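You operate a simulated robot arm through the tools that you are given. There is no shell and no other tool. Be economical: measure what you need, move in short steps, check, and stop when the job is done.

You are at the controls of a simulated two-armed robot. One attempt, no reset.

JOB
Dissolve the tablets in the BLANK and SPARE vials and tip both into the beaker.
Fine: low speed; stand the vials back, turn the mixer off; leave the third vial. Set down upright: what you pick out.

It is judged by the outcome, as a careful person would: the job done as asked, and still so three seconds after it is handed in. It fails if anything else is knocked over, pushed out of place, dropped, spilled or broken.

ROBOT AND FRAMES
Two 7-joint arms with fingered hands on one trunk, on a base that drives. Base frame: it is fixed to the floor where the robot stands at the start and does not move with it; the origin is under the middle of the robot, x ahead of it, y to its left, z up; the surface under the hand at the start is at about z = 800. Lengths are in mm, angles in degrees, forces in N, time in s.
The left shoulder is at the start at [99, 128, 1086], the right one opposite. Places, roughly: black knob on the mixer [500, 0, 900]. Payload 5 kg a hand.
The TCP of each hand is the grasp point between the finger pads, 37 mm short of the fingertips. In the tool frame z runs along the fingers and y along their closing line. Largest opening 124 mm; the body of the gripper starts 43 mm behind the TCP. The gripper is a hand of 3 fingers: y runs from the thumb to the fingers, the wrist lies at [-21, -116, -203] in the tool frame.
Orientation is that of the tool frame in the base frame, as a unit quaternion [w, x, y, z]. With the fingers straight down and the wrist toward the robot, the tool's x, y and z point along [0, 1, 0], [1, 0, 0] and [0, 0, -1] of the base frame.

CONTROLS
- The arms move only by the tool move_arm. It takes "left_targets", "right_targets" or both (then of equal length, played together; a hand with none holds still); each is a list of rows, each a list of 6 numbers: the shift along the tool's x, y, z in mm, then the turn, a rotation vector about the tool's x, y, z in degrees. In form: [[tx, ty, tz, ax, ay, az], ...]. A call has 1 to 8 rows; each row is the pose to reach, as a shift and turn from the pose commanded when the call began, along the tool's axes at that moment. Rows are played at 5 a second. More than 50 mm and 8.6 degrees between two rows, and nothing of the call is played. A pose out of reach is approached as far as the arm can. The call stops where the force on the tool passes 40 N (or 10 N more than at its start, if that is more) or the arm is blocked; 0.2 s more then pass. In this call time passes only in rows, and 0.2 s behind the last. The reply holds the time, the measured pose of the TCP, the force on the tool along the base axes, the opening and the grip force, in the units named above and with some noise, with the torque about the TCP (base axes, N m) and any sound that the robot's microphone picked up, and new pictures: "show" is both (left out), scene, wrist or none (wrist: the cameras of the hands that moved).
- Cameras (640 x 400 px; columns grow to the right, rows downward): "scene" is now at [270.9, -2.9, 1262.2]; the picture's right is [-0.03, -1.00, 0.00], its down [-0.49, 0.01, -0.87] and it looks along [0.87, -0.02, -0.49] (base axes); focal length 214 px, centre (320, 200). "left" rides on the left gripper at [-72, -104, -154] in its tool frame; the picture's right is [-0.83, -0.26, 0.49], its down [0.51, -0.72, 0.47] and it looks along [0.23, 0.64, 0.73] (tool axes); focal length 243 px, centre (320, 200). "right" rides on the right gripper at [73, -104, -154] in its tool frame; the picture's right is [-0.83, 0.26, -0.49], its down [-0.51, -0.72, 0.47] and it looks along [-0.23, 0.64, 0.73] (tool axes); focal length 243 px, centre (320, 200). There is no depth. A picture from a camera that has moved, and an enlarged one, comes with that camera's place and axes in the base frame and with its lens. The place of the scene camera against the robot may be out by one fixed shift of up to 12 mm in any direction.
- slide_trunk(by): slides the trunk up (or, below 0, down) by that many mm; the arms and the scene camera ride with it, the base frame stays. It gives what a move gives, with no picture.
- base_move(legs): drives the robot by 1 to 6 legs, each [ahead, left, turn to the left] in mm, mm and degrees, along the robot's own axes; the way and the turn of a leg run together, so that a leg with both is an arc; at most 1500 mm and 180 degrees a leg. The arms and the cameras ride along, it lands a little off, and it stops where it bumps. It gives what a move gives, and a new picture of the scene camera.
- move_fingers(index, middle, thumb_bend, thumb_turn, hand): sets how far each is bent, from 0 (flat) to 1 (curled in); at 0.3 the hand is open as for a grip, at 0.7 the pads meet at the TCP. One left out holds its place. A second passes; each finger stops where it meets its share of the squeeze, and holds until it gets a number again. It is the only way to open and close the hand. It gives what a move gives, with no picture; readings hold the bend of each and the force on the fingers (four entries, about 0 where the hand has none), thumb and palm. thumb_turn goes from beside the hand (0) to across from the fingers (1), as for a grip.
- head_to(pan, tilt): turns the head with the scene camera to pan (to the left, within 80 degrees either way) and tilt (down, from -29 to 69), counted from straight ahead of the robot. It gives what a move gives, and a new picture of the scene camera.
- zoom(camera, box): a new picture of the part [left, top, right, bottom] of that camera's present view, enlarged. The clock stands still meanwhile.
- sign_off(): hands the job in; it is judged then, once.

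Go step by step. Nothing tells you exact positions but the pictures and the camera data: compare them with the known pose of the tool, close in by small moves and look again before you grip or let go. The budget is 120 turns and 260 pictures, counting those below and the enlarged ones. Unless the task says otherwise, let go and move clear before handing in, and close with one line.

The tools are called after ">>>" as name(argument=value, ...) on one line, values as JSON. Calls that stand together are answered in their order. move_arm: Moves the arms, as the interface text tells. Its arguments: {"type":"object","properties":{"left_targets":{"type":"array","items":{"type":"array","items":{"type":"number"}}},"right_targets":{"type":"array","items":{"type":"array","items":{"type":"number"}}},"show":{"type":"string","enum":["both","scene","wrist","none"]}},"required":[]} The other tools are called the same way: slide_trunk (by) slides the trunk up or down; move_fingers (index, middle, thumb_bend, thumb_turn, hand) moves the fingers one by one; base_move (legs) drives the base; head_to (pan, tilt) turns the head that bears the scene camera; zoom (camera, box) takes an enlarged picture of a part of a camera's view; sign_off () hands the job in.

At the start:

```text
t: 0.0
left_ee_pos: [800.3, 320.1, 1244.6]
left_ee_rot: [0.0, 0.708, 0.706, 0.001]
left_ft_force: [0.3, -0.1, 0.3]
left_moment: [-0.02, -0.01, 0.02]
left_grip_width: 123.6
left_grasp_force: 0.1
left_shape: jaw
left_bend: [0.3, 0.3, 0.3, 0.98]
left_finger forces: [0.0, 0.0, 0.0, 0.1, 0.1, 0.0]
right_ee_pos: [612.7, -384.1, 1200.4]
right_ee_rot: [0.001, 0.708, 0.706, 0.0]
right_ft_force: [-0.5, 0.8, 0.3]
right_moment: [0.01, 0.0, -0.02]
right_grip_width: 123.6
right_grasp_force: 0.0
right_shape: jaw
right_bend: [0.3, 0.3, 0.3, 0.98]
right_finger forces: [0.0, 0.0, 0.1, 0.0, 0.0, 0.1]
trunk travel left (down, up): [-275.0, 288.0]
robot x, y, heading: [3.1, 2.2, -0.1]
head pan, tilt: [-1.5, 29.5]
```

scene: 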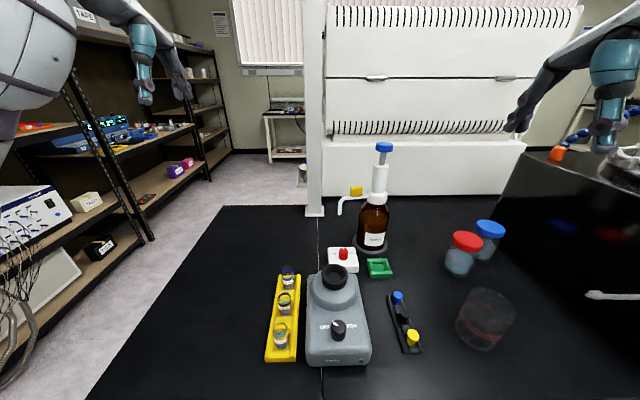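
right: 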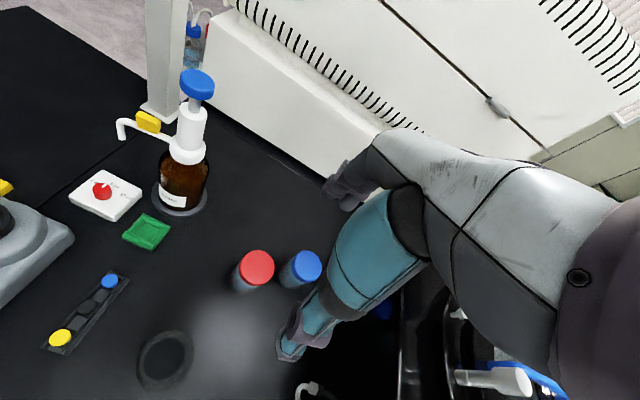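
left: 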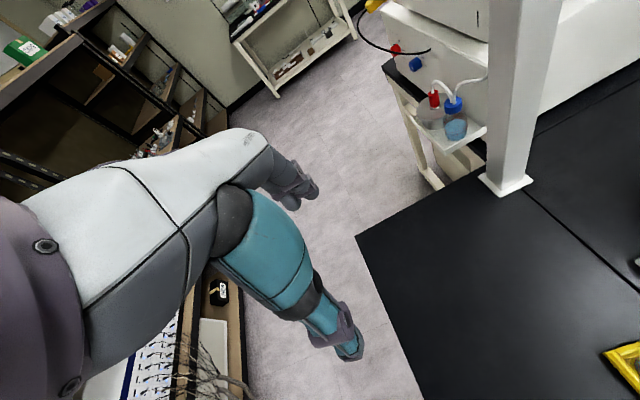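

I see a yellow rack with three vials to the left of a grey vortex mixer, a bottle with a dispenser pump, and a beaker on the right. I'll zoom in to read labels.

>>> zoom(camera="scene", box=[250, 255, 390, 375])

>>> zoom(camera="scene", box=[320, 130, 540, 370])

```text
3.33 times, centred on (320, 315) of scene
camera zoom: at [270.9, -2.9, 1262.2], right [-0.03, -1.0, 0.0], down [-0.49, 0.01, -0.87], along [0.87, -0.02, -0.49], focal length 715 px, centre (320, -183)
```

zoom: 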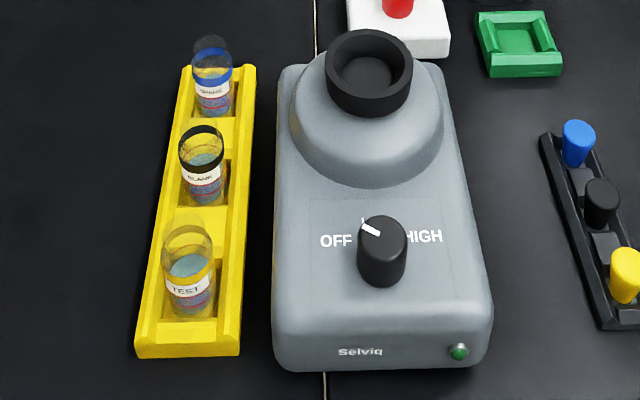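

```text
1.67 times, centred on (430, 250) of scene
camera zoom: at [270.9, -2.9, 1262.2], right [-0.03, -1.0, 0.0], down [-0.49, 0.01, -0.87], along [0.87, -0.02, -0.49], focal length 358 px, centre (137, 117)
```

zoom: 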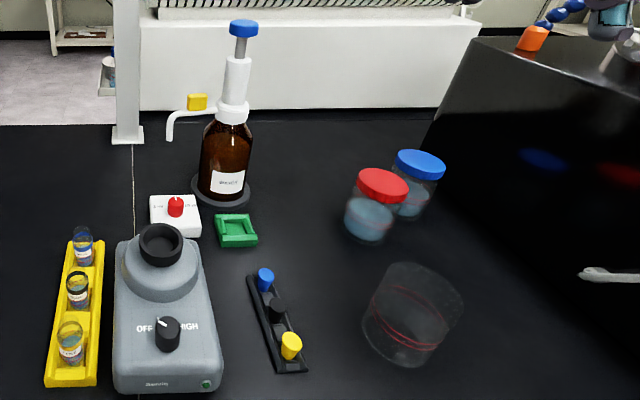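

BLANK is the middle vial (black band), SPARE seems the far one (blue band), TEST the near one. The rack and mixer are too near for tool-down reach, so I back the base off and shift left to use the right arm for everything.

>>> base_move(legs=[[-270, 0, 0], [0, 140, 0]])

```text
t: 3.4
left_ee_pos: [533.4, 457.5, 1244.6]
left_ee_rot: [0.001, 0.707, 0.707, 0.001]
left_ft_force: [0.0, 0.3, -0.5]
left_moment: [-0.01, -0.04, -0.02]
left_grip_width: 123.6
left_grasp_force: 0.2
left_shape: jaw
left_bend: [0.3, 0.3, 0.3, 0.98]
left_finger forces: [0.1, 0.1, 0.1, 0.0, 0.0, 0.0]
right_ee_pos: [342.6, -245.7, 1201.2]
right_ee_rot: [0.001, 0.708, 0.707, 0.0]
right_ft_force: [0.2, 0.9, 0.2]
right_moment: [-0.04, 0.01, 0.02]
right_grip_width: 123.6
right_grasp_force: 0.1
right_shape: jaw
right_bend: [0.3, 0.3, 0.3, 0.98]
right_finger forces: [0.0, 0.0, 0.0, 0.0, 0.0, 0.0]
trunk travel left (down, up): [-275.0, 288.0]
robot x, y, heading: [-268.8, 135.1, 0.1]
head pan, tilt: [-1.5, 29.5]
camera scene: at [1.8, 135.0, 1262.2], right [-0.03, -1.0, 0.0], down [-0.49, 0.01, -0.87], along [0.87, -0.02, -0.49], focal length 214 px, centre (320, 200)
```

scene: 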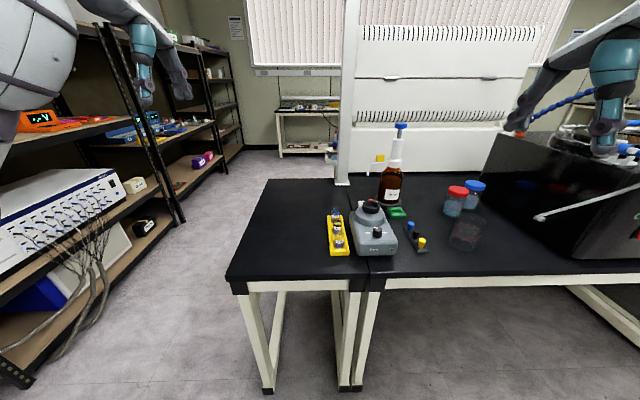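

Base is where I want it. I zoom for triangulation against the first view.

>>> zoom(camera="scene", box=[310, 180, 430, 270])

>>> zoom(camera="scene", box=[400, 160, 520, 270])

```text
4.44 times, centred on (370, 225) of scene
camera zoom: at [1.8, 135.0, 1262.2], right [-0.03, -1.0, 0.0], down [-0.49, 0.01, -0.87], along [0.87, -0.02, -0.49], focal length 953 px, centre (98, 89)
```

zoom: 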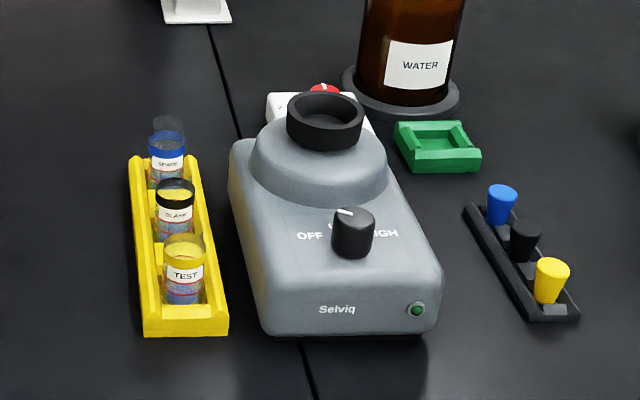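

```text
3.64 times, centred on (460, 215) of scene
camera zoom: at [1.8, 135.0, 1262.2], right [-0.03, -1.0, 0.0], down [-0.49, 0.01, -0.87], along [0.87, -0.02, -0.49], focal length 780 px, centre (-189, 146)
```

zoom: 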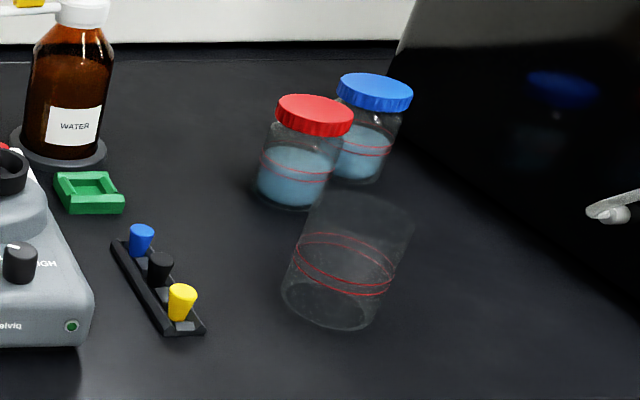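

Estimates: vial rims about z=857 at TEST [510,66], BLANK [576,66], SPARE [639,72]; knob top [491,-41,887]; cup rim [566,-39,920]. I bring the right hand nearer, still high, to look with its camera.

>>> move_arm(right_targets=[[30, 28, 20, 0, 0, 0], [60, 56, 40, 0, 0, 0], [90, 84, 60, 0, 0, 0], [120, 112, 80, 0, 0, 0], [150, 140, 90, 0, 0, 0], [180, 165, 95, 0, 0, 0], [200, 175, 100, 0, 0, 0]])

```text
t: 5.0
left_ee_pos: [532.4, 457.4, 1245.2]
left_ee_rot: [0.0, 0.708, 0.707, 0.0]
left_ft_force: [0.7, 0.1, -0.3]
left_moment: [0.0, 0.01, 0.0]
left_grip_width: 123.8
left_grasp_force: 0.0
left_shape: jaw
left_bend: [0.3, 0.3, 0.3, 0.98]
left_finger forces: [0.0, 0.0, 0.1, 0.0, 0.0, 0.1]
right_ee_pos: [519.3, -46.4, 1101.2]
right_ee_rot: [0.002, 0.708, 0.706, 0.0]
right_ft_force: [-0.5, -0.4, 1.1]
right_moment: [0.01, 0.02, -0.02]
right_grip_width: 123.8
right_grasp_force: 0.0
right_shape: jaw
right_bend: [0.3, 0.3, 0.3, 0.98]
right_finger forces: [0.0, 0.0, 0.1, 0.0, 0.1, 0.0]
trunk travel left (down, up): [-275.0, 288.0]
robot x, y, heading: [-269.0, 134.6, 0.0]
head pan, tilt: [-1.5, 29.5]
camera scene: at [2.1, 135.8, 1262.2], right [-0.03, -1.0, 0.0], down [-0.49, 0.01, -0.87], along [0.87, -0.02, -0.49], focal length 214 px, centre (320, 200)
camera right: at [414.0, 26.7, 1254.5], right [0.26, -0.83, 0.49], down [-0.72, -0.51, -0.47], along [0.64, -0.23, -0.73], focal length 243 px, centre (320, 200)
```

scene: 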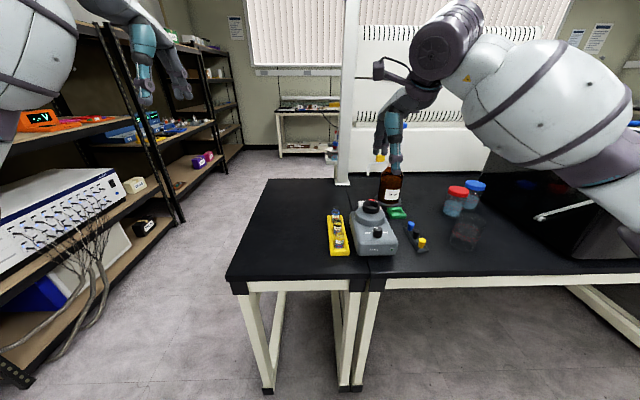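
right: 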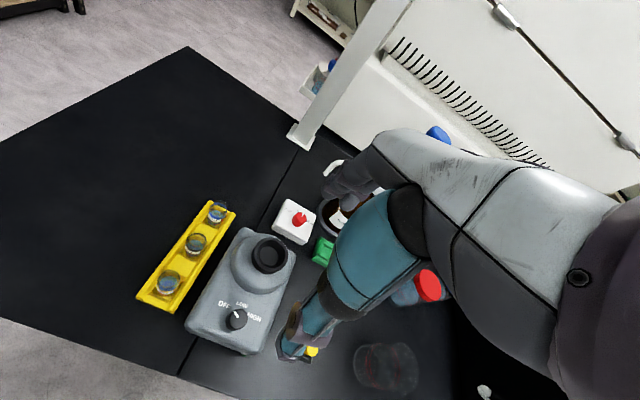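

>>> zoom(camera="right", box=[190, 280, 290, 350])

>>> zoom(camera="right", box=[130, 190, 250, 320])

>>> zoom(camera="right", box=[260, 110, 460, 380])

```text
5.71 times, centred on (240, 315) of right
camera zoom: at [414.0, 26.7, 1254.5], right [0.26, -0.83, 0.49], down [-0.72, -0.51, -0.47], along [0.64, -0.23, -0.73], focal length 1386 px, centre (777, -457)
```

zoom: 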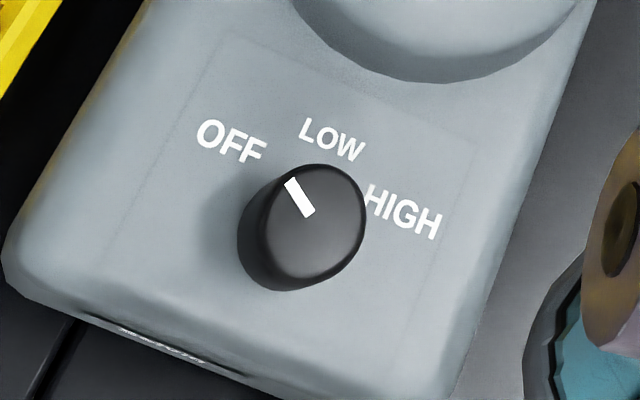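

```text
3.08 times, centred on (190, 255) of right
camera zoom: at [414.0, 26.7, 1254.5], right [0.26, -0.83, 0.49], down [-0.72, -0.51, -0.47], along [0.64, -0.23, -0.73], focal length 746 px, centre (720, 31)
```

zoom: 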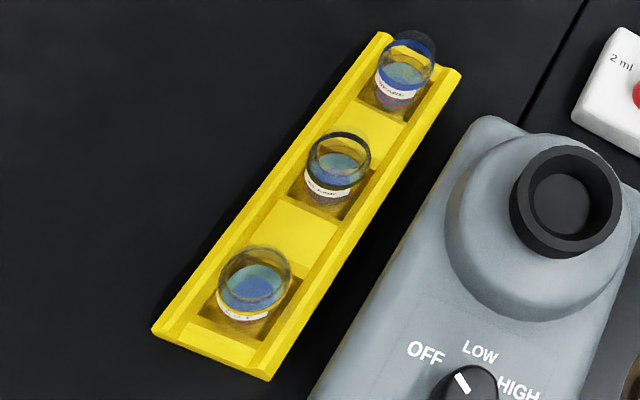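

```text
1.48 times, centred on (360, 245) of right
camera zoom: at [414.0, 26.7, 1254.5], right [0.26, -0.83, 0.49], down [-0.72, -0.51, -0.47], along [0.64, -0.23, -0.73], focal length 359 px, centre (261, 133)
```

zoom: 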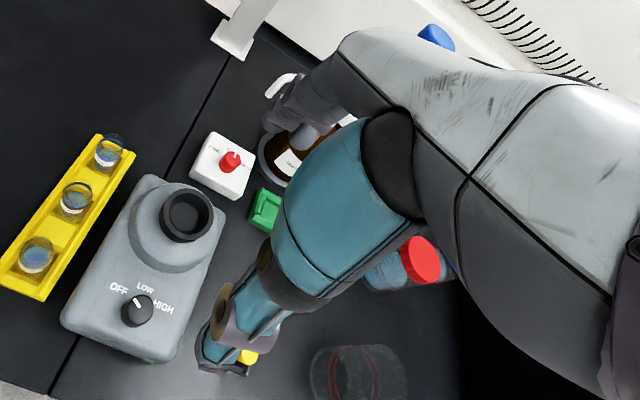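

The vials already hold liquid, and the knob's pointer is at OFF with LOW about 60° clockwise. I move closer over the rack with fingers partly closed for a more precise fix.

>>> move_fingers(hand="right", index=0.5, middle=0.5, thumb_bend=0.5, thumb_turn=1.0)

>>> move_arm(right_targets=[[30, 10, 30, 0, 0, 0], [60, 20, 60, 0, 0, 0], [85, 25, 90, 0, 0, 0], [110, 30, 120, 0, 0, 0]])

>>> zoom(camera="scene", box=[300, 130, 430, 270])

```text
t: 6.0
left_ee_pos: [532.1, 458.4, 1243.8]
left_ee_rot: [0.0, 0.708, 0.706, 0.0]
left_ft_force: [0.6, -0.8, 0.3]
left_moment: [0.02, 0.01, 0.0]
left_grip_width: 123.8
left_grasp_force: 0.1
left_shape: jaw
left_bend: [0.3, 0.3, 0.3, 0.98]
left_finger forces: [0.1, 0.0, 0.0, 0.0, 0.1, 0.1]
right_ee_pos: [518.4, -46.0, 1099.8]
right_ee_rot: [0.0, 0.708, 0.706, 0.0]
right_ft_force: [0.1, -0.4, 0.1]
right_moment: [0.02, -0.01, -0.01]
right_grip_width: 68.3
right_grasp_force: 0.0
right_shape: fingers
right_bend: [0.5, 0.5, 0.5, 1.0]
right_finger forces: [0.0, 0.1, 0.0, 0.1, 0.0, 0.0]
trunk travel left (down, up): [-275.0, 288.0]
robot x, y, heading: [-273.4, 138.5, 0.2]
head pan, tilt: [-1.5, 29.5]
```

```text
t: 7.0
left_ee_pos: [533.1, 459.6, 1244.2]
left_ee_rot: [-0.001, 0.708, 0.706, 0.0]
left_ft_force: [0.9, 0.8, -0.2]
left_moment: [-0.01, 0.03, -0.04]
left_grip_width: 123.6
left_grasp_force: 0.1
left_shape: jaw
left_bend: [0.3, 0.3, 0.3, 0.98]
left_finger forces: [0.1, 0.0, 0.0, 0.0, 0.1, 0.0]
right_ee_pos: [550.2, 64.9, 981.6]
right_ee_rot: [0.0, 0.708, 0.706, -0.001]
right_ft_force: [0.1, -0.1, 0.3]
right_moment: [-0.02, 0.01, -0.01]
right_grip_width: 67.9
right_grasp_force: 0.1
right_shape: fingers
right_bend: [0.5, 0.5, 0.5, 1.0]
right_finger forces: [0.0, 0.1, 0.1, 0.0, 0.0, 0.1]
trunk travel left (down, up): [-275.0, 288.0]
robot x, y, heading: [-270.7, 139.7, -0.1]
head pan, tilt: [-1.5, 29.5]
camera scene: at [2.9, 136.3, 1262.0], right [-0.03, -1.0, 0.0], down [-0.49, 0.01, -0.87], along [0.87, -0.02, -0.49], focal length 214 px, centre (320, 200)
camera right: at [444.8, 137.0, 1134.8], right [0.26, -0.83, 0.49], down [-0.72, -0.51, -0.47], along [0.64, -0.23, -0.73], focal length 243 px, centre (320, 200)
```

scene: 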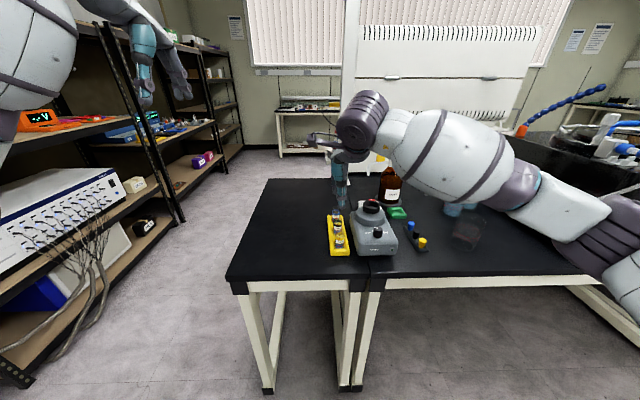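
right: 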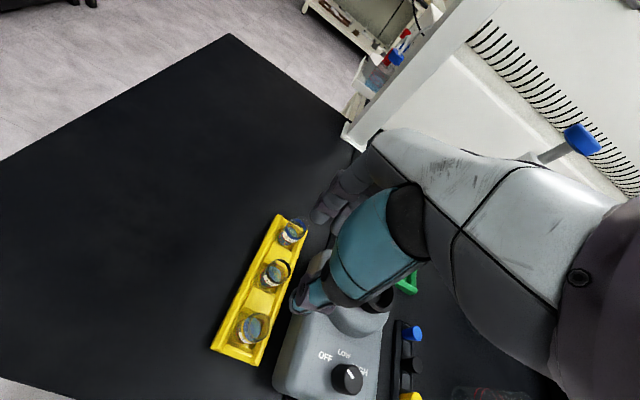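

```text
2.86 times, centred on (365, 200) of scene
camera zoom: at [2.9, 136.3, 1262.0], right [-0.03, -1.0, 0.0], down [-0.49, 0.01, -0.87], along [0.87, -0.02, -0.49], focal length 613 px, centre (191, 200)
```

zoom: 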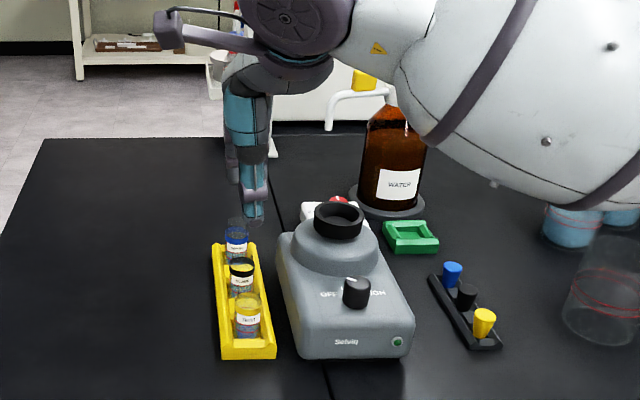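

>>> zoom(camera="right", box=[205, 205, 335, 375])

>>> zoom(camera="right", box=[270, 230, 430, 400])

```text
2.35 times, centred on (270, 290) of right
camera zoom: at [444.8, 137.0, 1134.8], right [0.26, -0.83, 0.49], down [-0.72, -0.51, -0.47], along [0.64, -0.23, -0.73], focal length 571 px, centre (438, -12)
```

zoom: 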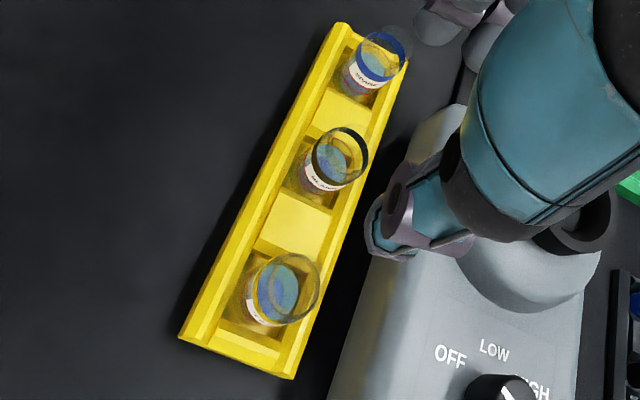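

```text
2.35 times, centred on (350, 315) of right
camera zoom: at [444.8, 137.0, 1134.8], right [0.26, -0.83, 0.49], down [-0.72, -0.51, -0.47], along [0.64, -0.23, -0.73], focal length 571 px, centre (249, -71)
```

zoom: 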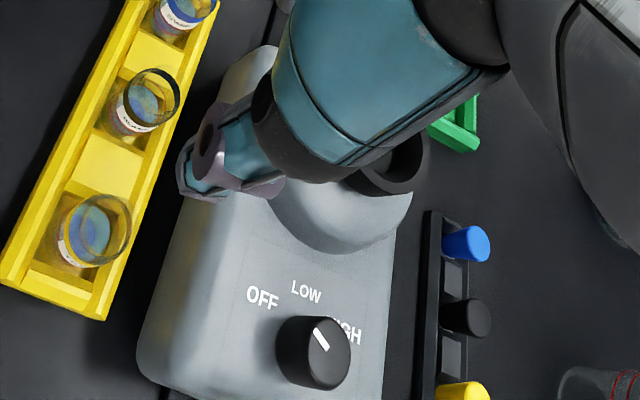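

Wrist triangulation gives vial rims near z≈859 at TEST [494,67], BLANK [557,66], SPARE [622,67], knob top [480,-40,887] and panel z≈865. First I go above the knob with the hand yawed 30° counter-clockwise.

>>> move_arm(right_targets=[[-25, -17, -10, 0, 0, -7.5], [-50, -35, -10, 0, 0, -15], [-80, -53, 0, 0, 0, -22.5], [-105, -70, 10, 0, 0, -30], [-105, -70, 20, 0, 0, -30]])

>>> zoom(camera="scene", box=[310, 160, 420, 265])

>>> zoom(camera="right", box=[180, 180, 400, 400])

```text
t: 8.2
left_ee_pos: [533.8, 458.6, 1244.0]
left_ee_rot: [0.0, 0.707, 0.707, 0.0]
left_ft_force: [-0.8, 0.1, -0.2]
left_moment: [0.0, 0.01, -0.02]
left_grip_width: 123.7
left_grasp_force: 0.1
left_shape: jaw
left_bend: [0.3, 0.3, 0.3, 0.98]
left_finger forces: [0.0, 0.1, 0.0, 0.1, 0.0, 0.0]
right_ee_pos: [479.9, -39.9, 961.0]
right_ee_rot: [0.0, 0.5, 0.866, -0.001]
right_ft_force: [-0.4, -0.1, -0.3]
right_moment: [-0.01, 0.03, -0.01]
right_grip_width: 68.2
right_grasp_force: 0.0
right_shape: fingers
right_bend: [0.5, 0.5, 0.5, 1.0]
right_finger forces: [0.0, 0.1, 0.1, 0.0, 0.0, 0.0]
trunk travel left (down, up): [-275.0, 288.0]
robot x, y, heading: [-268.2, 139.5, 0.0]
head pan, tilt: [-1.5, 29.5]
camera scene: at [2.6, 136.3, 1262.0], right [-0.03, -1.0, 0.0], down [-0.49, 0.01, -0.87], along [0.87, -0.02, -0.49], focal length 214 px, centre (320, 200)
camera right: at [352.2, -29.9, 1114.6], right [0.64, -0.59, 0.49], down [-0.37, -0.8, -0.47], along [0.67, 0.12, -0.73], focal length 243 px, centre (320, 200)
```

scene: 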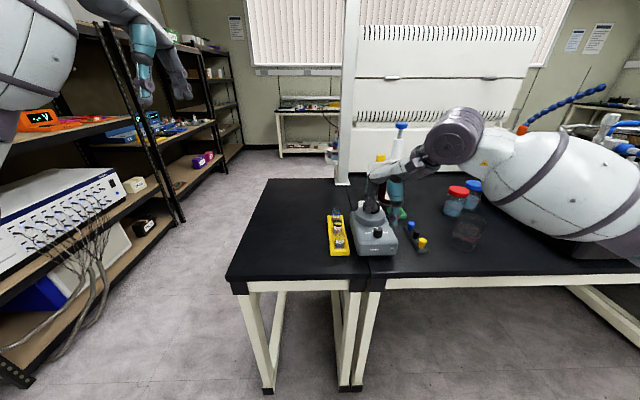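
right: 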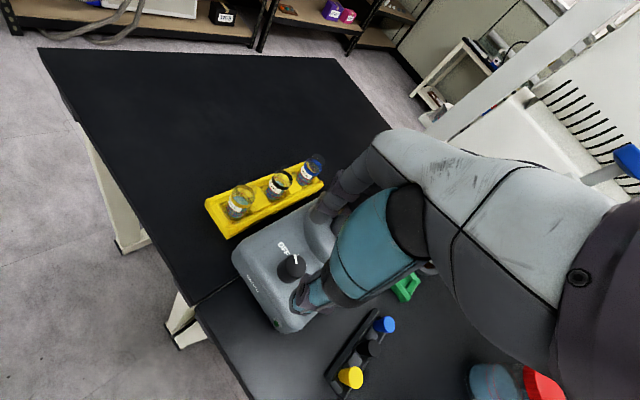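

```text
3.81 times, centred on (365, 212) of scene
camera zoom: at [2.6, 136.3, 1262.0], right [-0.03, -1.0, 0.0], down [-0.49, 0.01, -0.87], along [0.87, -0.02, -0.49], focal length 817 px, centre (149, 152)
```

zoom: 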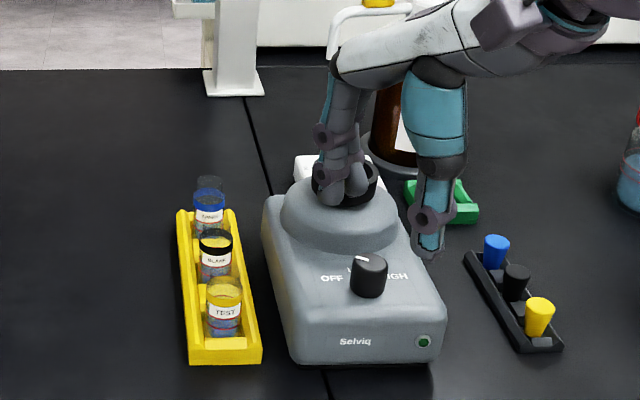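

```text
1.82 times, centred on (290, 290) of right
camera zoom: at [352.2, -29.9, 1114.6], right [0.64, -0.59, 0.49], down [-0.37, -0.8, -0.47], along [0.67, 0.12, -0.73], focal length 441 px, centre (374, 36)
```

zoom: 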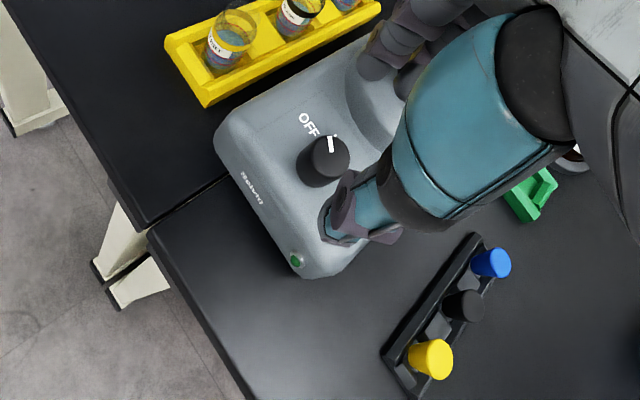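

Hand straddles the knob (thumb right-rear, fingers left-front). Descend to TCP z≈906.

>>> move_arm(right_targets=[[0, 0, 20, 0, 0, 0], [0, 0, 40, 0, 0, 0], [0, 0, 55, 0, 0, 0]], show="wrist")

>>> zoom(camera="scene", box=[330, 190, 420, 265])

>>> zoom(camera="right", box=[220, 200, 380, 340])

```text
t: 9.0
left_ee_pos: [530.6, 458.6, 1245.9]
left_ee_rot: [0.001, 0.708, 0.707, 0.001]
left_ft_force: [-0.2, -0.5, -0.4]
left_moment: [-0.03, -0.02, 0.01]
left_grip_width: 123.6
left_grasp_force: 0.1
left_shape: jaw
left_bend: [0.3, 0.3, 0.3, 0.98]
left_finger forces: [0.0, 0.0, 0.0, 0.0, 0.1, 0.0]
right_ee_pos: [477.8, -40.2, 906.6]
right_ee_rot: [0.001, 0.5, 0.866, 0.001]
right_ft_force: [-3.8, 0.9, 3.5]
right_moment: [0.04, -0.14, 0.12]
right_grip_width: 67.8
right_grasp_force: 2.7
right_shape: fingers
right_bend: [0.5, 0.51, 0.5, 1.0]
right_finger forces: [0.0, 5.4, 0.0, 0.0, 0.0, 0.1]
trunk travel left (down, up): [-275.0, 288.0]
robot x, y, heading: [-269.5, 140.3, -0.0]
head pan, tilt: [-1.5, 29.5]
camera right: at [350.2, -29.8, 1060.8], right [0.64, -0.59, 0.49], down [-0.37, -0.8, -0.47], along [0.67, 0.12, -0.73], focal length 243 px, centre (320, 200)
```

right: 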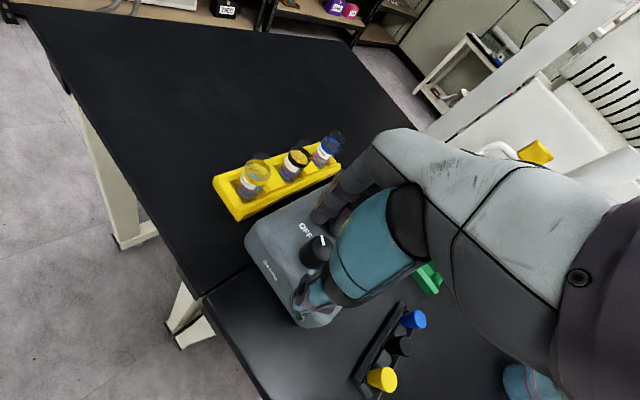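

```text
5.33 times, centred on (375, 228) of scene
camera zoom: at [0.4, 135.5, 1262.6], right [-0.03, -1.0, 0.0], down [-0.49, 0.01, -0.87], along [0.87, -0.02, -0.49], focal length 1144 px, centre (27, 53)
```

zoom: 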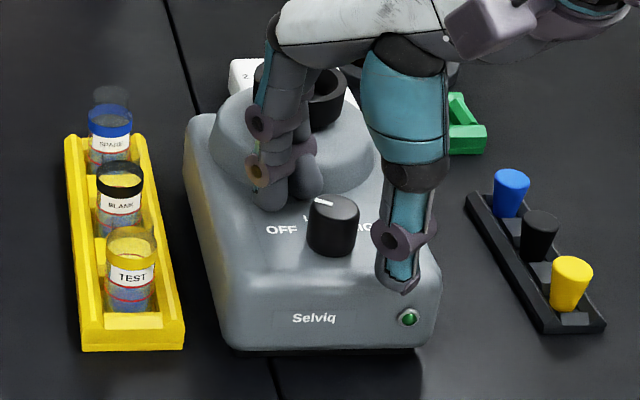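

```text
2.86 times, centred on (300, 270) of right
camera zoom: at [350.2, -29.8, 1060.8], right [0.64, -0.59, 0.49], down [-0.37, -0.8, -0.47], along [0.67, 0.12, -0.73], focal length 693 px, centre (377, 0)
```

zoom: 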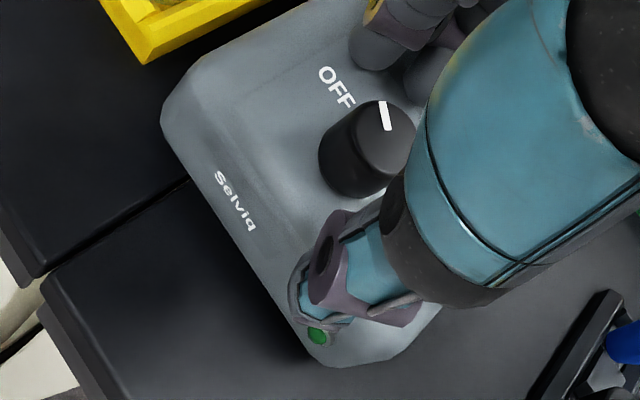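

The middle finger touches the dome behind the knob, so I lift and yaw further (fingers on the left, thumb on the right) where there is room.

>>> move_arm(right_targets=[[0, 0, -25, 0, 0, 0], [0, 0, -50, 0, 0, 0], [0, 0, -50, 0, 0, -8.5], [0, 0, -50, 0, 0, -17], [0, 0, -50, 0, 0, -25.5], [0, 0, -50, 0, 0, -34], [0, 0, -50, 0, 0, -42.5], [0, 0, -50, 0, 0, -50]])

>>> zoom(camera="scene", box=[330, 180, 430, 265])

```text
t: 10.8
left_ee_pos: [534.6, 463.3, 1242.4]
left_ee_rot: [0.002, 0.706, 0.708, -0.003]
left_ft_force: [0.2, 1.4, 0.0]
left_moment: [-0.17, -0.05, -0.03]
left_grip_width: 123.6
left_grasp_force: 0.0
left_shape: jaw
left_bend: [0.3, 0.3, 0.3, 0.97]
left_finger forces: [0.0, 0.1, 0.1, 0.0, 0.0, 0.1]
right_ee_pos: [413.0, 37.1, 883.3]
right_ee_rot: [0.048, 0.263, 0.963, -0.018]
right_ft_force: [-2.3, -6.1, -16.2]
right_moment: [0.68, -0.34, -0.01]
right_grip_width: 67.6
right_grasp_force: 0.1
right_shape: fingers
right_bend: [0.5, 0.5, 0.5, 1.0]
right_finger forces: [0.0, 0.0, 0.1, 0.0, 0.1, 0.0]
right hand out of reach, approached as far as the arm can: row 5, 6, 7, 8
trunk travel left (down, up): [-275.0, 288.0]
robot x, y, heading: [-269.2, 137.1, -0.0]
head pan, tilt: [-1.5, 29.5]
camera scene: at [3.4, 140.5, 1261.7], right [-0.03, -1.0, 0.0], down [-0.49, 0.01, -0.87], along [0.87, -0.03, -0.49], focal length 214 px, centre (320, 200)
camera right: at [284.6, -7.9, 1030.4], right [0.8, -0.17, 0.57], down [0.11, -0.9, -0.41], along [0.59, 0.39, -0.71], focal length 243 px, centre (320, 200)
```

scene: 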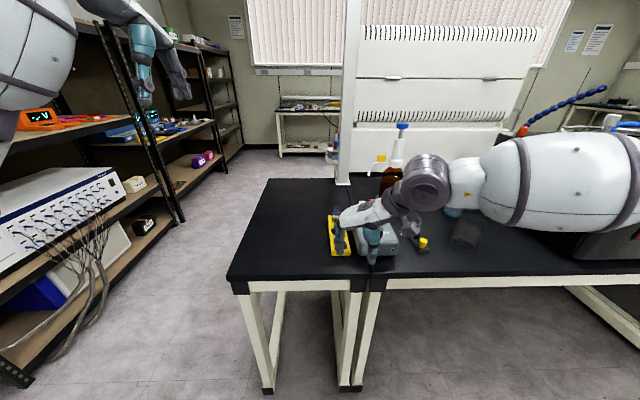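
right: 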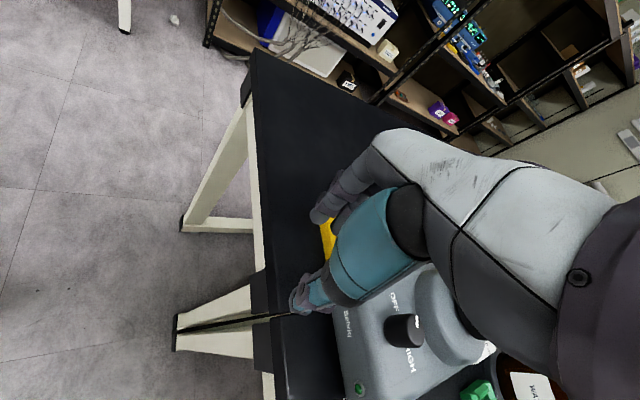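

```text
4.71 times, centred on (380, 222) of scene
camera zoom: at [3.4, 140.5, 1261.7], right [-0.03, -1.0, 0.0], down [-0.49, 0.01, -0.87], along [0.87, -0.03, -0.49], focal length 1009 px, centre (38, 94)
```

zoom: 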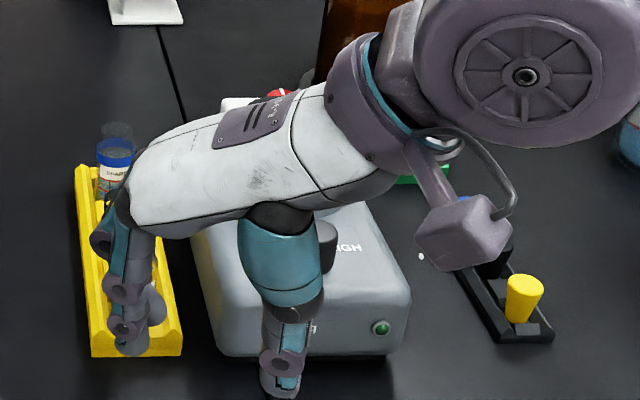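

The arm ran out of reach at that yaw and drifted in front of the rack. I raise everything straight up with the trunk to get clear before anything else.

>>> slide_trunk(by=100)

>>> zoom(camera="scene", box=[280, 160, 440, 310])

>>> zoom(camera="right", box=[0, 0, 640, 400])

```text
t: 12.1
left_ee_pos: [533.0, 457.7, 1342.8]
left_ee_rot: [-0.001, 0.707, 0.707, 0.0]
left_ft_force: [0.4, -0.4, -0.8]
left_moment: [0.0, 0.02, 0.0]
left_grip_width: 124.0
left_grasp_force: 0.1
left_shape: jaw
left_bend: [0.3, 0.3, 0.3, 0.97]
left_finger forces: [0.0, 0.1, 0.0, 0.0, 0.0, 0.0]
right_ee_pos: [419.3, 27.9, 1022.9]
right_ee_rot: [0.087, 0.268, 0.959, -0.012]
right_ft_force: [0.3, 0.5, -0.2]
right_moment: [-0.02, 0.02, 0.02]
right_grip_width: 67.7
right_grasp_force: 0.1
right_shape: fingers
right_bend: [0.5, 0.5, 0.5, 1.0]
right_finger forces: [0.0, 0.0, 0.1, 0.0, 0.1, 0.0]
trunk travel left (down, up): [-375.0, 188.0]
robot x, y, heading: [-268.2, 136.1, 0.0]
head pan, tilt: [-1.5, 29.5]
```

```text
2.67 times, centred on (360, 235) of scene
camera zoom: at [-22.3, 135.6, 1363.0], right [-0.03, -1.0, 0.0], down [-0.49, 0.01, -0.87], along [0.87, -0.02, -0.49], focal length 572 px, centre (213, 107)
```

zoom: 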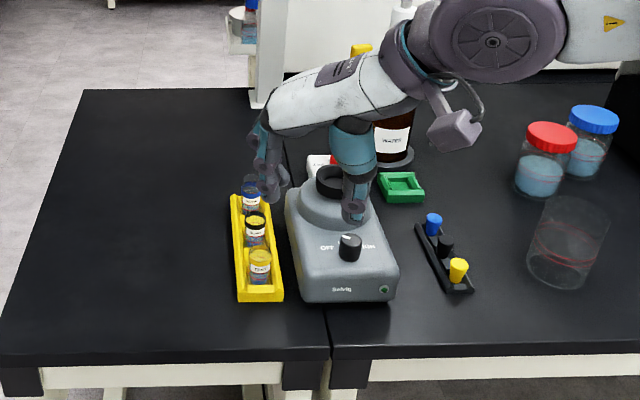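

```text
1.00 times, centred on (320, 200) of right (not enlarged: the box is as wide or as high as the picture)
camera zoom: at [278.3, -13.3, 1159.8], right [0.75, -0.17, 0.63], down [0.13, -0.91, -0.39], along [0.64, 0.38, -0.67], focal length 243 px, centre (320, 200)
```

zoom: 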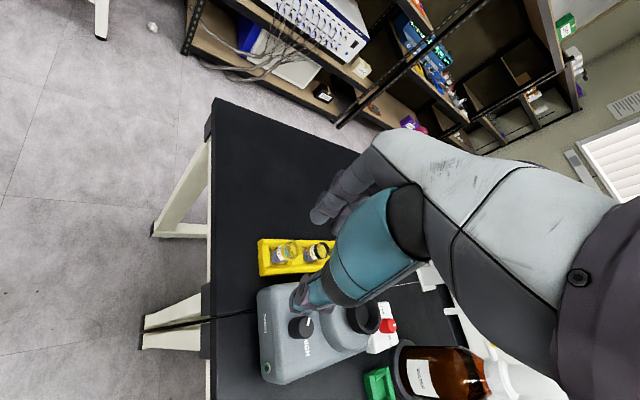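

Nothing was disturbed; the hand is clear at z≈1023. I rotate back toward the reachable yaw in the air and check where that leads.

>>> move_arm(right_targets=[[0, 0, -5, 0, 0, 8], [0, 0, -10, 0, 0, 16], [0, 0, -10, 0, 0, 24], [0, 0, -10, 0, 0, 32], [0, 0, -10, 0, 0, 40]], show="scene")

```text
t: 13.3
left_ee_pos: [532.5, 458.2, 1345.0]
left_ee_rot: [0.0, 0.708, 0.706, -0.001]
left_ft_force: [0.0, 0.5, -0.2]
left_moment: [0.02, 0.03, 0.02]
left_grip_width: 123.7
left_grasp_force: 0.0
left_shape: jaw
left_bend: [0.3, 0.3, 0.3, 0.97]
left_finger forces: [0.0, 0.0, 0.0, 0.0, 0.0, 0.0]
right_ee_pos: [417.3, 28.3, 1034.1]
right_ee_rot: [0.086, 0.581, 0.809, 0.019]
right_ft_force: [1.1, -0.5, 0.3]
right_moment: [0.03, 0.04, -0.02]
right_grip_width: 67.2
right_grasp_force: 0.0
right_shape: fingers
right_bend: [0.5, 0.5, 0.5, 1.0]
right_finger forces: [0.0, 0.1, 0.0, 0.0, 0.1, 0.0]
trunk travel left (down, up): [-375.0, 188.0]
robot x, y, heading: [-270.5, 141.6, -0.2]
head pan, tilt: [-1.5, 29.5]
camera scene: at [-22.2, 135.6, 1363.1], right [-0.03, -1.0, 0.0], down [-0.49, 0.01, -0.87], along [0.87, -0.02, -0.49], focal length 214 px, centre (320, 200)
```

scene: 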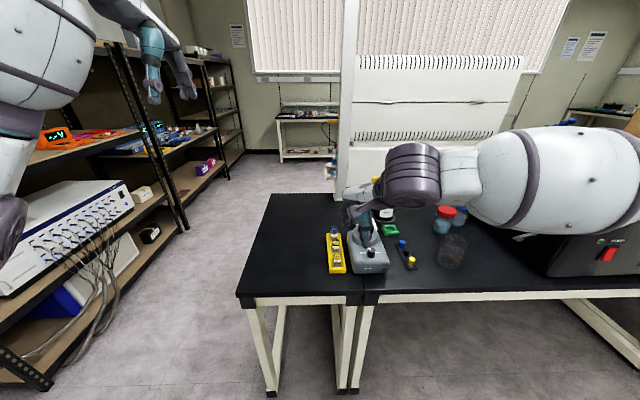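

The commanded pose follows the real one. I correct to straight-down, yaw −35°, above the knob at z≈1000.

>>> move_arm(right_targets=[[-20, 8, 12, 1.6, 2, -4.1], [-40, 16, 24, 3.2, 3.9, -8.1], [-60, 24, 36, 4.9, 5.8, -12.2], [-79.7, 31.9, 48.2, 6.5, 7.8, -16.3]], show="none")

>>> slide_trunk(by=-30)

>>> move_fingers(hand="right", index=0.6, middle=0.6, thumb_bend=0.6)

>>> zoom(camera="scene", box=[310, 180, 430, 290])

```text
t: 14.3
left_ee_pos: [532.5, 456.5, 1343.6]
left_ee_rot: [0.0, 0.708, 0.706, 0.0]
left_ft_force: [0.0, -0.8, -0.9]
left_moment: [0.02, 0.02, 0.01]
left_grip_width: 123.8
left_grasp_force: 0.1
left_shape: jaw
left_bend: [0.3, 0.3, 0.3, 0.97]
left_finger forces: [0.0, 0.0, 0.0, 0.1, 0.0, 0.1]
right_ee_pos: [479.4, -41.2, 999.6]
right_ee_rot: [-0.001, 0.46, 0.888, 0.0]
right_ft_force: [-0.3, -1.2, 0.3]
right_moment: [-0.01, 0.02, -0.02]
right_grip_width: 67.1
right_grasp_force: 0.1
right_shape: fingers
right_bend: [0.5, 0.5, 0.5, 1.0]
right_finger forces: [0.0, 0.0, 0.1, 0.1, 0.0, 0.0]
trunk travel left (down, up): [-375.0, 188.0]
robot x, y, heading: [-269.4, 136.1, -0.0]
head pan, tilt: [-1.5, 29.5]
```

```text
t: 15.1
left_ee_pos: [531.0, 458.1, 1315.5]
left_ee_rot: [0.001, 0.708, 0.706, 0.001]
left_ft_force: [1.2, 0.7, 0.1]
left_moment: [0.02, -0.01, -0.01]
left_grip_width: 123.7
left_grasp_force: 0.0
left_shape: jaw
left_bend: [0.3, 0.3, 0.3, 0.97]
left_finger forces: [0.0, 0.0, 0.0, 0.1, 0.0, 0.1]
right_ee_pos: [477.9, -38.9, 970.8]
right_ee_rot: [0.001, 0.46, 0.888, 0.0]
right_ft_force: [0.6, 0.0, 0.6]
right_moment: [0.01, 0.0, -0.02]
right_grip_width: 67.5
right_grasp_force: 0.2
right_shape: fingers
right_bend: [0.5, 0.5, 0.5, 1.0]
right_finger forces: [0.0, 0.1, 0.0, 0.0, 0.0, 0.0]
trunk travel left (down, up): [-345.0, 218.0]
robot x, y, heading: [-270.3, 137.3, -0.0]
head pan, tilt: [-1.5, 29.5]
```

```text
t: 16.1
left_ee_pos: [532.0, 458.0, 1315.6]
left_ee_rot: [0.0, 0.708, 0.706, 0.0]
left_ft_force: [-0.5, -0.8, 0.3]
left_moment: [0.0, -0.02, -0.02]
left_grip_width: 123.8
left_grasp_force: 0.1
left_shape: jaw
left_bend: [0.3, 0.3, 0.3, 0.97]
left_finger forces: [0.0, 0.0, 0.0, 0.1, 0.1, 0.0]
right_ee_pos: [479.6, -39.4, 969.4]
right_ee_rot: [0.001, 0.461, 0.887, 0.0]
right_ft_force: [0.7, 0.6, -0.6]
right_moment: [0.01, 0.0, -0.02]
right_grip_width: 37.4
right_grasp_force: 0.0
right_shape: fingers
right_bend: [0.6, 0.6, 0.6, 1.0]
right_finger forces: [0.1, 0.1, 0.0, 0.0, 0.1, 0.1]
trunk travel left (down, up): [-345.0, 218.0]
robot x, y, heading: [-268.5, 136.5, -0.1]
head pan, tilt: [-1.5, 29.5]
```

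```text
3.64 times, centred on (370, 235) of scene
camera zoom: at [-15.5, 135.3, 1332.9], right [-0.03, -1.0, 0.0], down [-0.49, 0.01, -0.87], along [0.87, -0.02, -0.49], focal length 780 px, centre (138, 73)
```

zoom: 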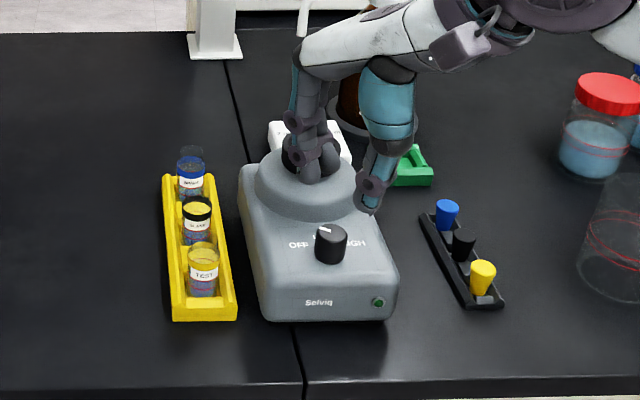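

Opening is 37 mm, yaw −35°, centred over the knob. I descend to z≈906.

>>> move_arm(right_targets=[[0, 0, 20, 0, 0, 0], [0, 0, 40, 0, 0, 0], [0, 0, 53, 0, 0, 0], [0, 0, 63, 0, 0, 0]], show="none")

>>> zoom(camera="scene", box=[330, 200, 410, 270])

>>> zoom(camera="right", box=[240, 190, 380, 320])

```text
t: 17.1
left_ee_pos: [533.1, 456.8, 1315.7]
left_ee_rot: [0.0, 0.708, 0.707, 0.001]
left_ft_force: [-0.2, -0.3, 0.3]
left_moment: [0.0, -0.01, -0.01]
left_grip_width: 123.6
left_grasp_force: 0.0
left_shape: jaw
left_bend: [0.3, 0.3, 0.3, 0.97]
left_finger forces: [0.1, 0.0, 0.0, 0.1, 0.0, 0.0]
right_ee_pos: [479.5, -39.6, 907.6]
right_ee_rot: [0.0, 0.461, 0.888, 0.0]
right_ft_force: [-0.2, 0.1, -0.2]
right_moment: [-0.02, 0.01, 0.03]
right_grip_width: 37.1
right_grasp_force: 0.0
right_shape: fingers
right_bend: [0.6, 0.6, 0.6, 1.0]
right_finger forces: [0.0, 0.0, 0.0, 0.0, 0.0, 0.1]
trunk travel left (down, up): [-345.0, 218.0]
robot x, y, heading: [-269.7, 138.8, 0.0]
head pan, tilt: [-1.5, 29.5]
```

```text
5.71 times, centred on (370, 235) of scene
camera zoom: at [-15.4, 135.2, 1332.9], right [-0.03, -1.0, 0.0], down [-0.49, 0.01, -0.87], along [0.87, -0.02, -0.49], focal length 1226 px, centre (34, 0)
```

zoom: 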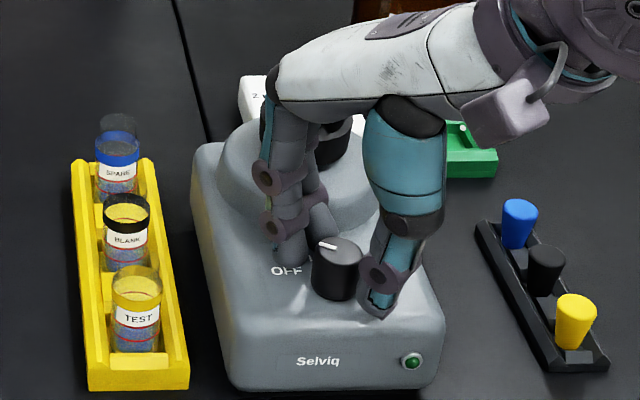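

```text
3.08 times, centred on (310, 255) of right
camera zoom: at [351.9, -40.6, 1060.6], right [0.69, -0.53, 0.49], down [-0.3, -0.83, -0.47], along [0.66, 0.18, -0.73], focal length 746 px, centre (351, 31)
```

zoom: 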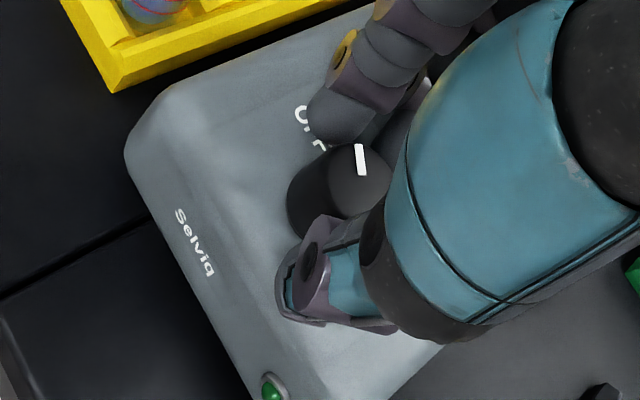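

Fingers straddle the knob without contact. I close on it.

>>> move_fingers(hand="right", index=0.7, middle=0.7, thumb_bend=0.7)

>>> zoom(camera="scene", box=[330, 200, 410, 270])

```text
t: 18.1
left_ee_pos: [532.0, 457.4, 1314.0]
left_ee_rot: [0.0, 0.708, 0.706, 0.0]
left_ft_force: [0.4, 0.0, -0.5]
left_moment: [0.0, 0.03, 0.01]
left_grip_width: 124.0
left_grasp_force: 0.0
left_shape: jaw
left_bend: [0.3, 0.3, 0.3, 0.97]
left_finger forces: [0.1, 0.0, 0.1, 0.1, 0.0, 0.1]
right_ee_pos: [478.7, -40.4, 906.7]
right_ee_rot: [0.0, 0.46, 0.888, -0.001]
right_ft_force: [1.7, 1.4, -2.6]
right_moment: [0.05, -0.02, -0.05]
right_grip_width: 25.2
right_grasp_force: 7.8
right_shape: fingers
right_bend: [0.64, 0.68, 0.65, 1.0]
right_finger forces: [5.3, 3.0, 0.0, 0.0, 7.8, 0.0]
trunk travel left (down, up): [-345.0, 218.0]
robot x, y, heading: [-267.5, 136.7, 0.1]
head pan, tilt: [-1.5, 29.5]
```

```text
5.71 times, centred on (370, 235) of scene
camera zoom: at [-15.2, 135.4, 1332.8], right [-0.03, -1.0, 0.0], down [-0.49, 0.01, -0.87], along [0.87, -0.02, -0.49], focal length 1226 px, centre (34, 0)
```

zoom: 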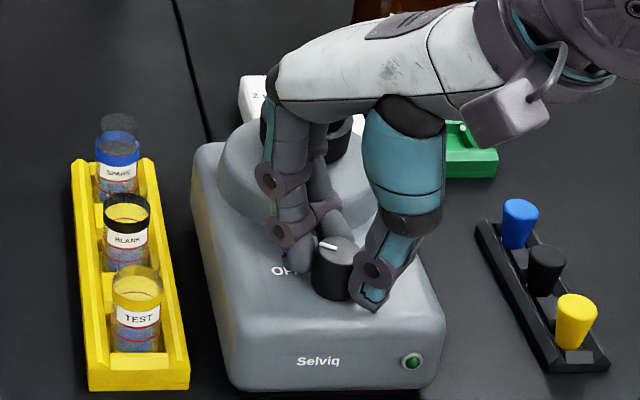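

The knob is gripped. I turn it clockwise about 30° and look.

>>> move_arm(right_targets=[[0, 0, 0, 0, 0, 7.5], [0, 0, 0, 0, 0, 15], [0, 0, 0, 0, 0, 22.5], [0, 0, 0, 0, 0, 30]], show="none")

>>> zoom(camera="scene", box=[330, 200, 410, 270])

>>> zoom(camera="right", box=[200, 230, 380, 400])

```text
t: 19.1
left_ee_pos: [533.6, 458.1, 1314.4]
left_ee_rot: [0.001, 0.708, 0.707, 0.0]
left_ft_force: [-0.6, -0.2, -0.2]
left_moment: [0.0, 0.0, 0.0]
left_grip_width: 123.7
left_grasp_force: 0.0
left_shape: jaw
left_bend: [0.3, 0.3, 0.3, 0.97]
left_finger forces: [0.1, 0.0, 0.0, 0.0, 0.0, 0.0]
right_ee_pos: [479.6, -39.0, 906.2]
right_ee_rot: [-0.001, 0.675, 0.738, 0.0]
right_ft_force: [1.6, 1.6, -3.1]
right_moment: [0.05, -0.03, -0.04]
right_grip_width: 25.2
right_grasp_force: 8.7
right_shape: fingers
right_bend: [0.65, 0.68, 0.65, 1.0]
right_finger forces: [6.6, 3.4, 0.1, 0.0, 7.4, 0.0]
trunk travel left (down, up): [-345.0, 218.0]
robot x, y, heading: [-268.1, 138.3, 0.1]
head pan, tilt: [-1.5, 29.5]
```

```text
5.71 times, centred on (370, 235) of scene
camera zoom: at [-15.1, 135.6, 1332.8], right [-0.03, -1.0, 0.0], down [-0.49, 0.01, -0.87], along [0.87, -0.02, -0.49], focal length 1226 px, centre (34, 0)
```

zoom: 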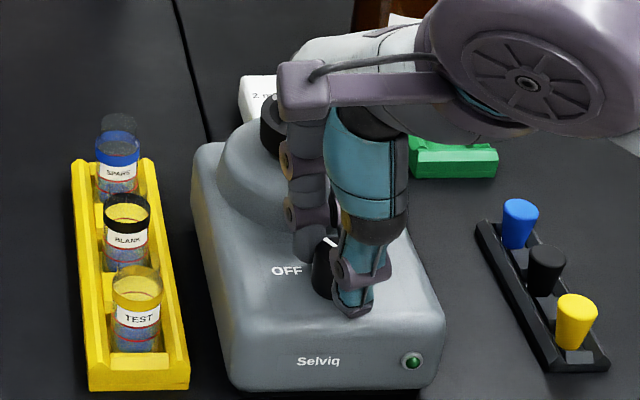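

```text
2.35 times, centred on (290, 315) of right
camera zoom: at [368.8, 23.5, 1060.6], right [0.33, -0.8, 0.49], down [-0.67, -0.57, -0.47], along [0.66, -0.17, -0.73], focal length 571 px, centre (391, -71)
```

zoom: 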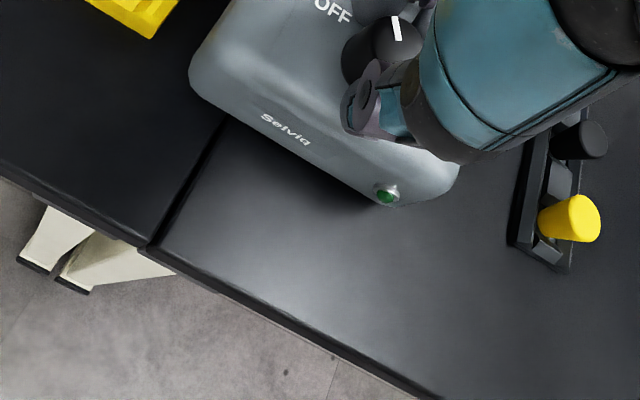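

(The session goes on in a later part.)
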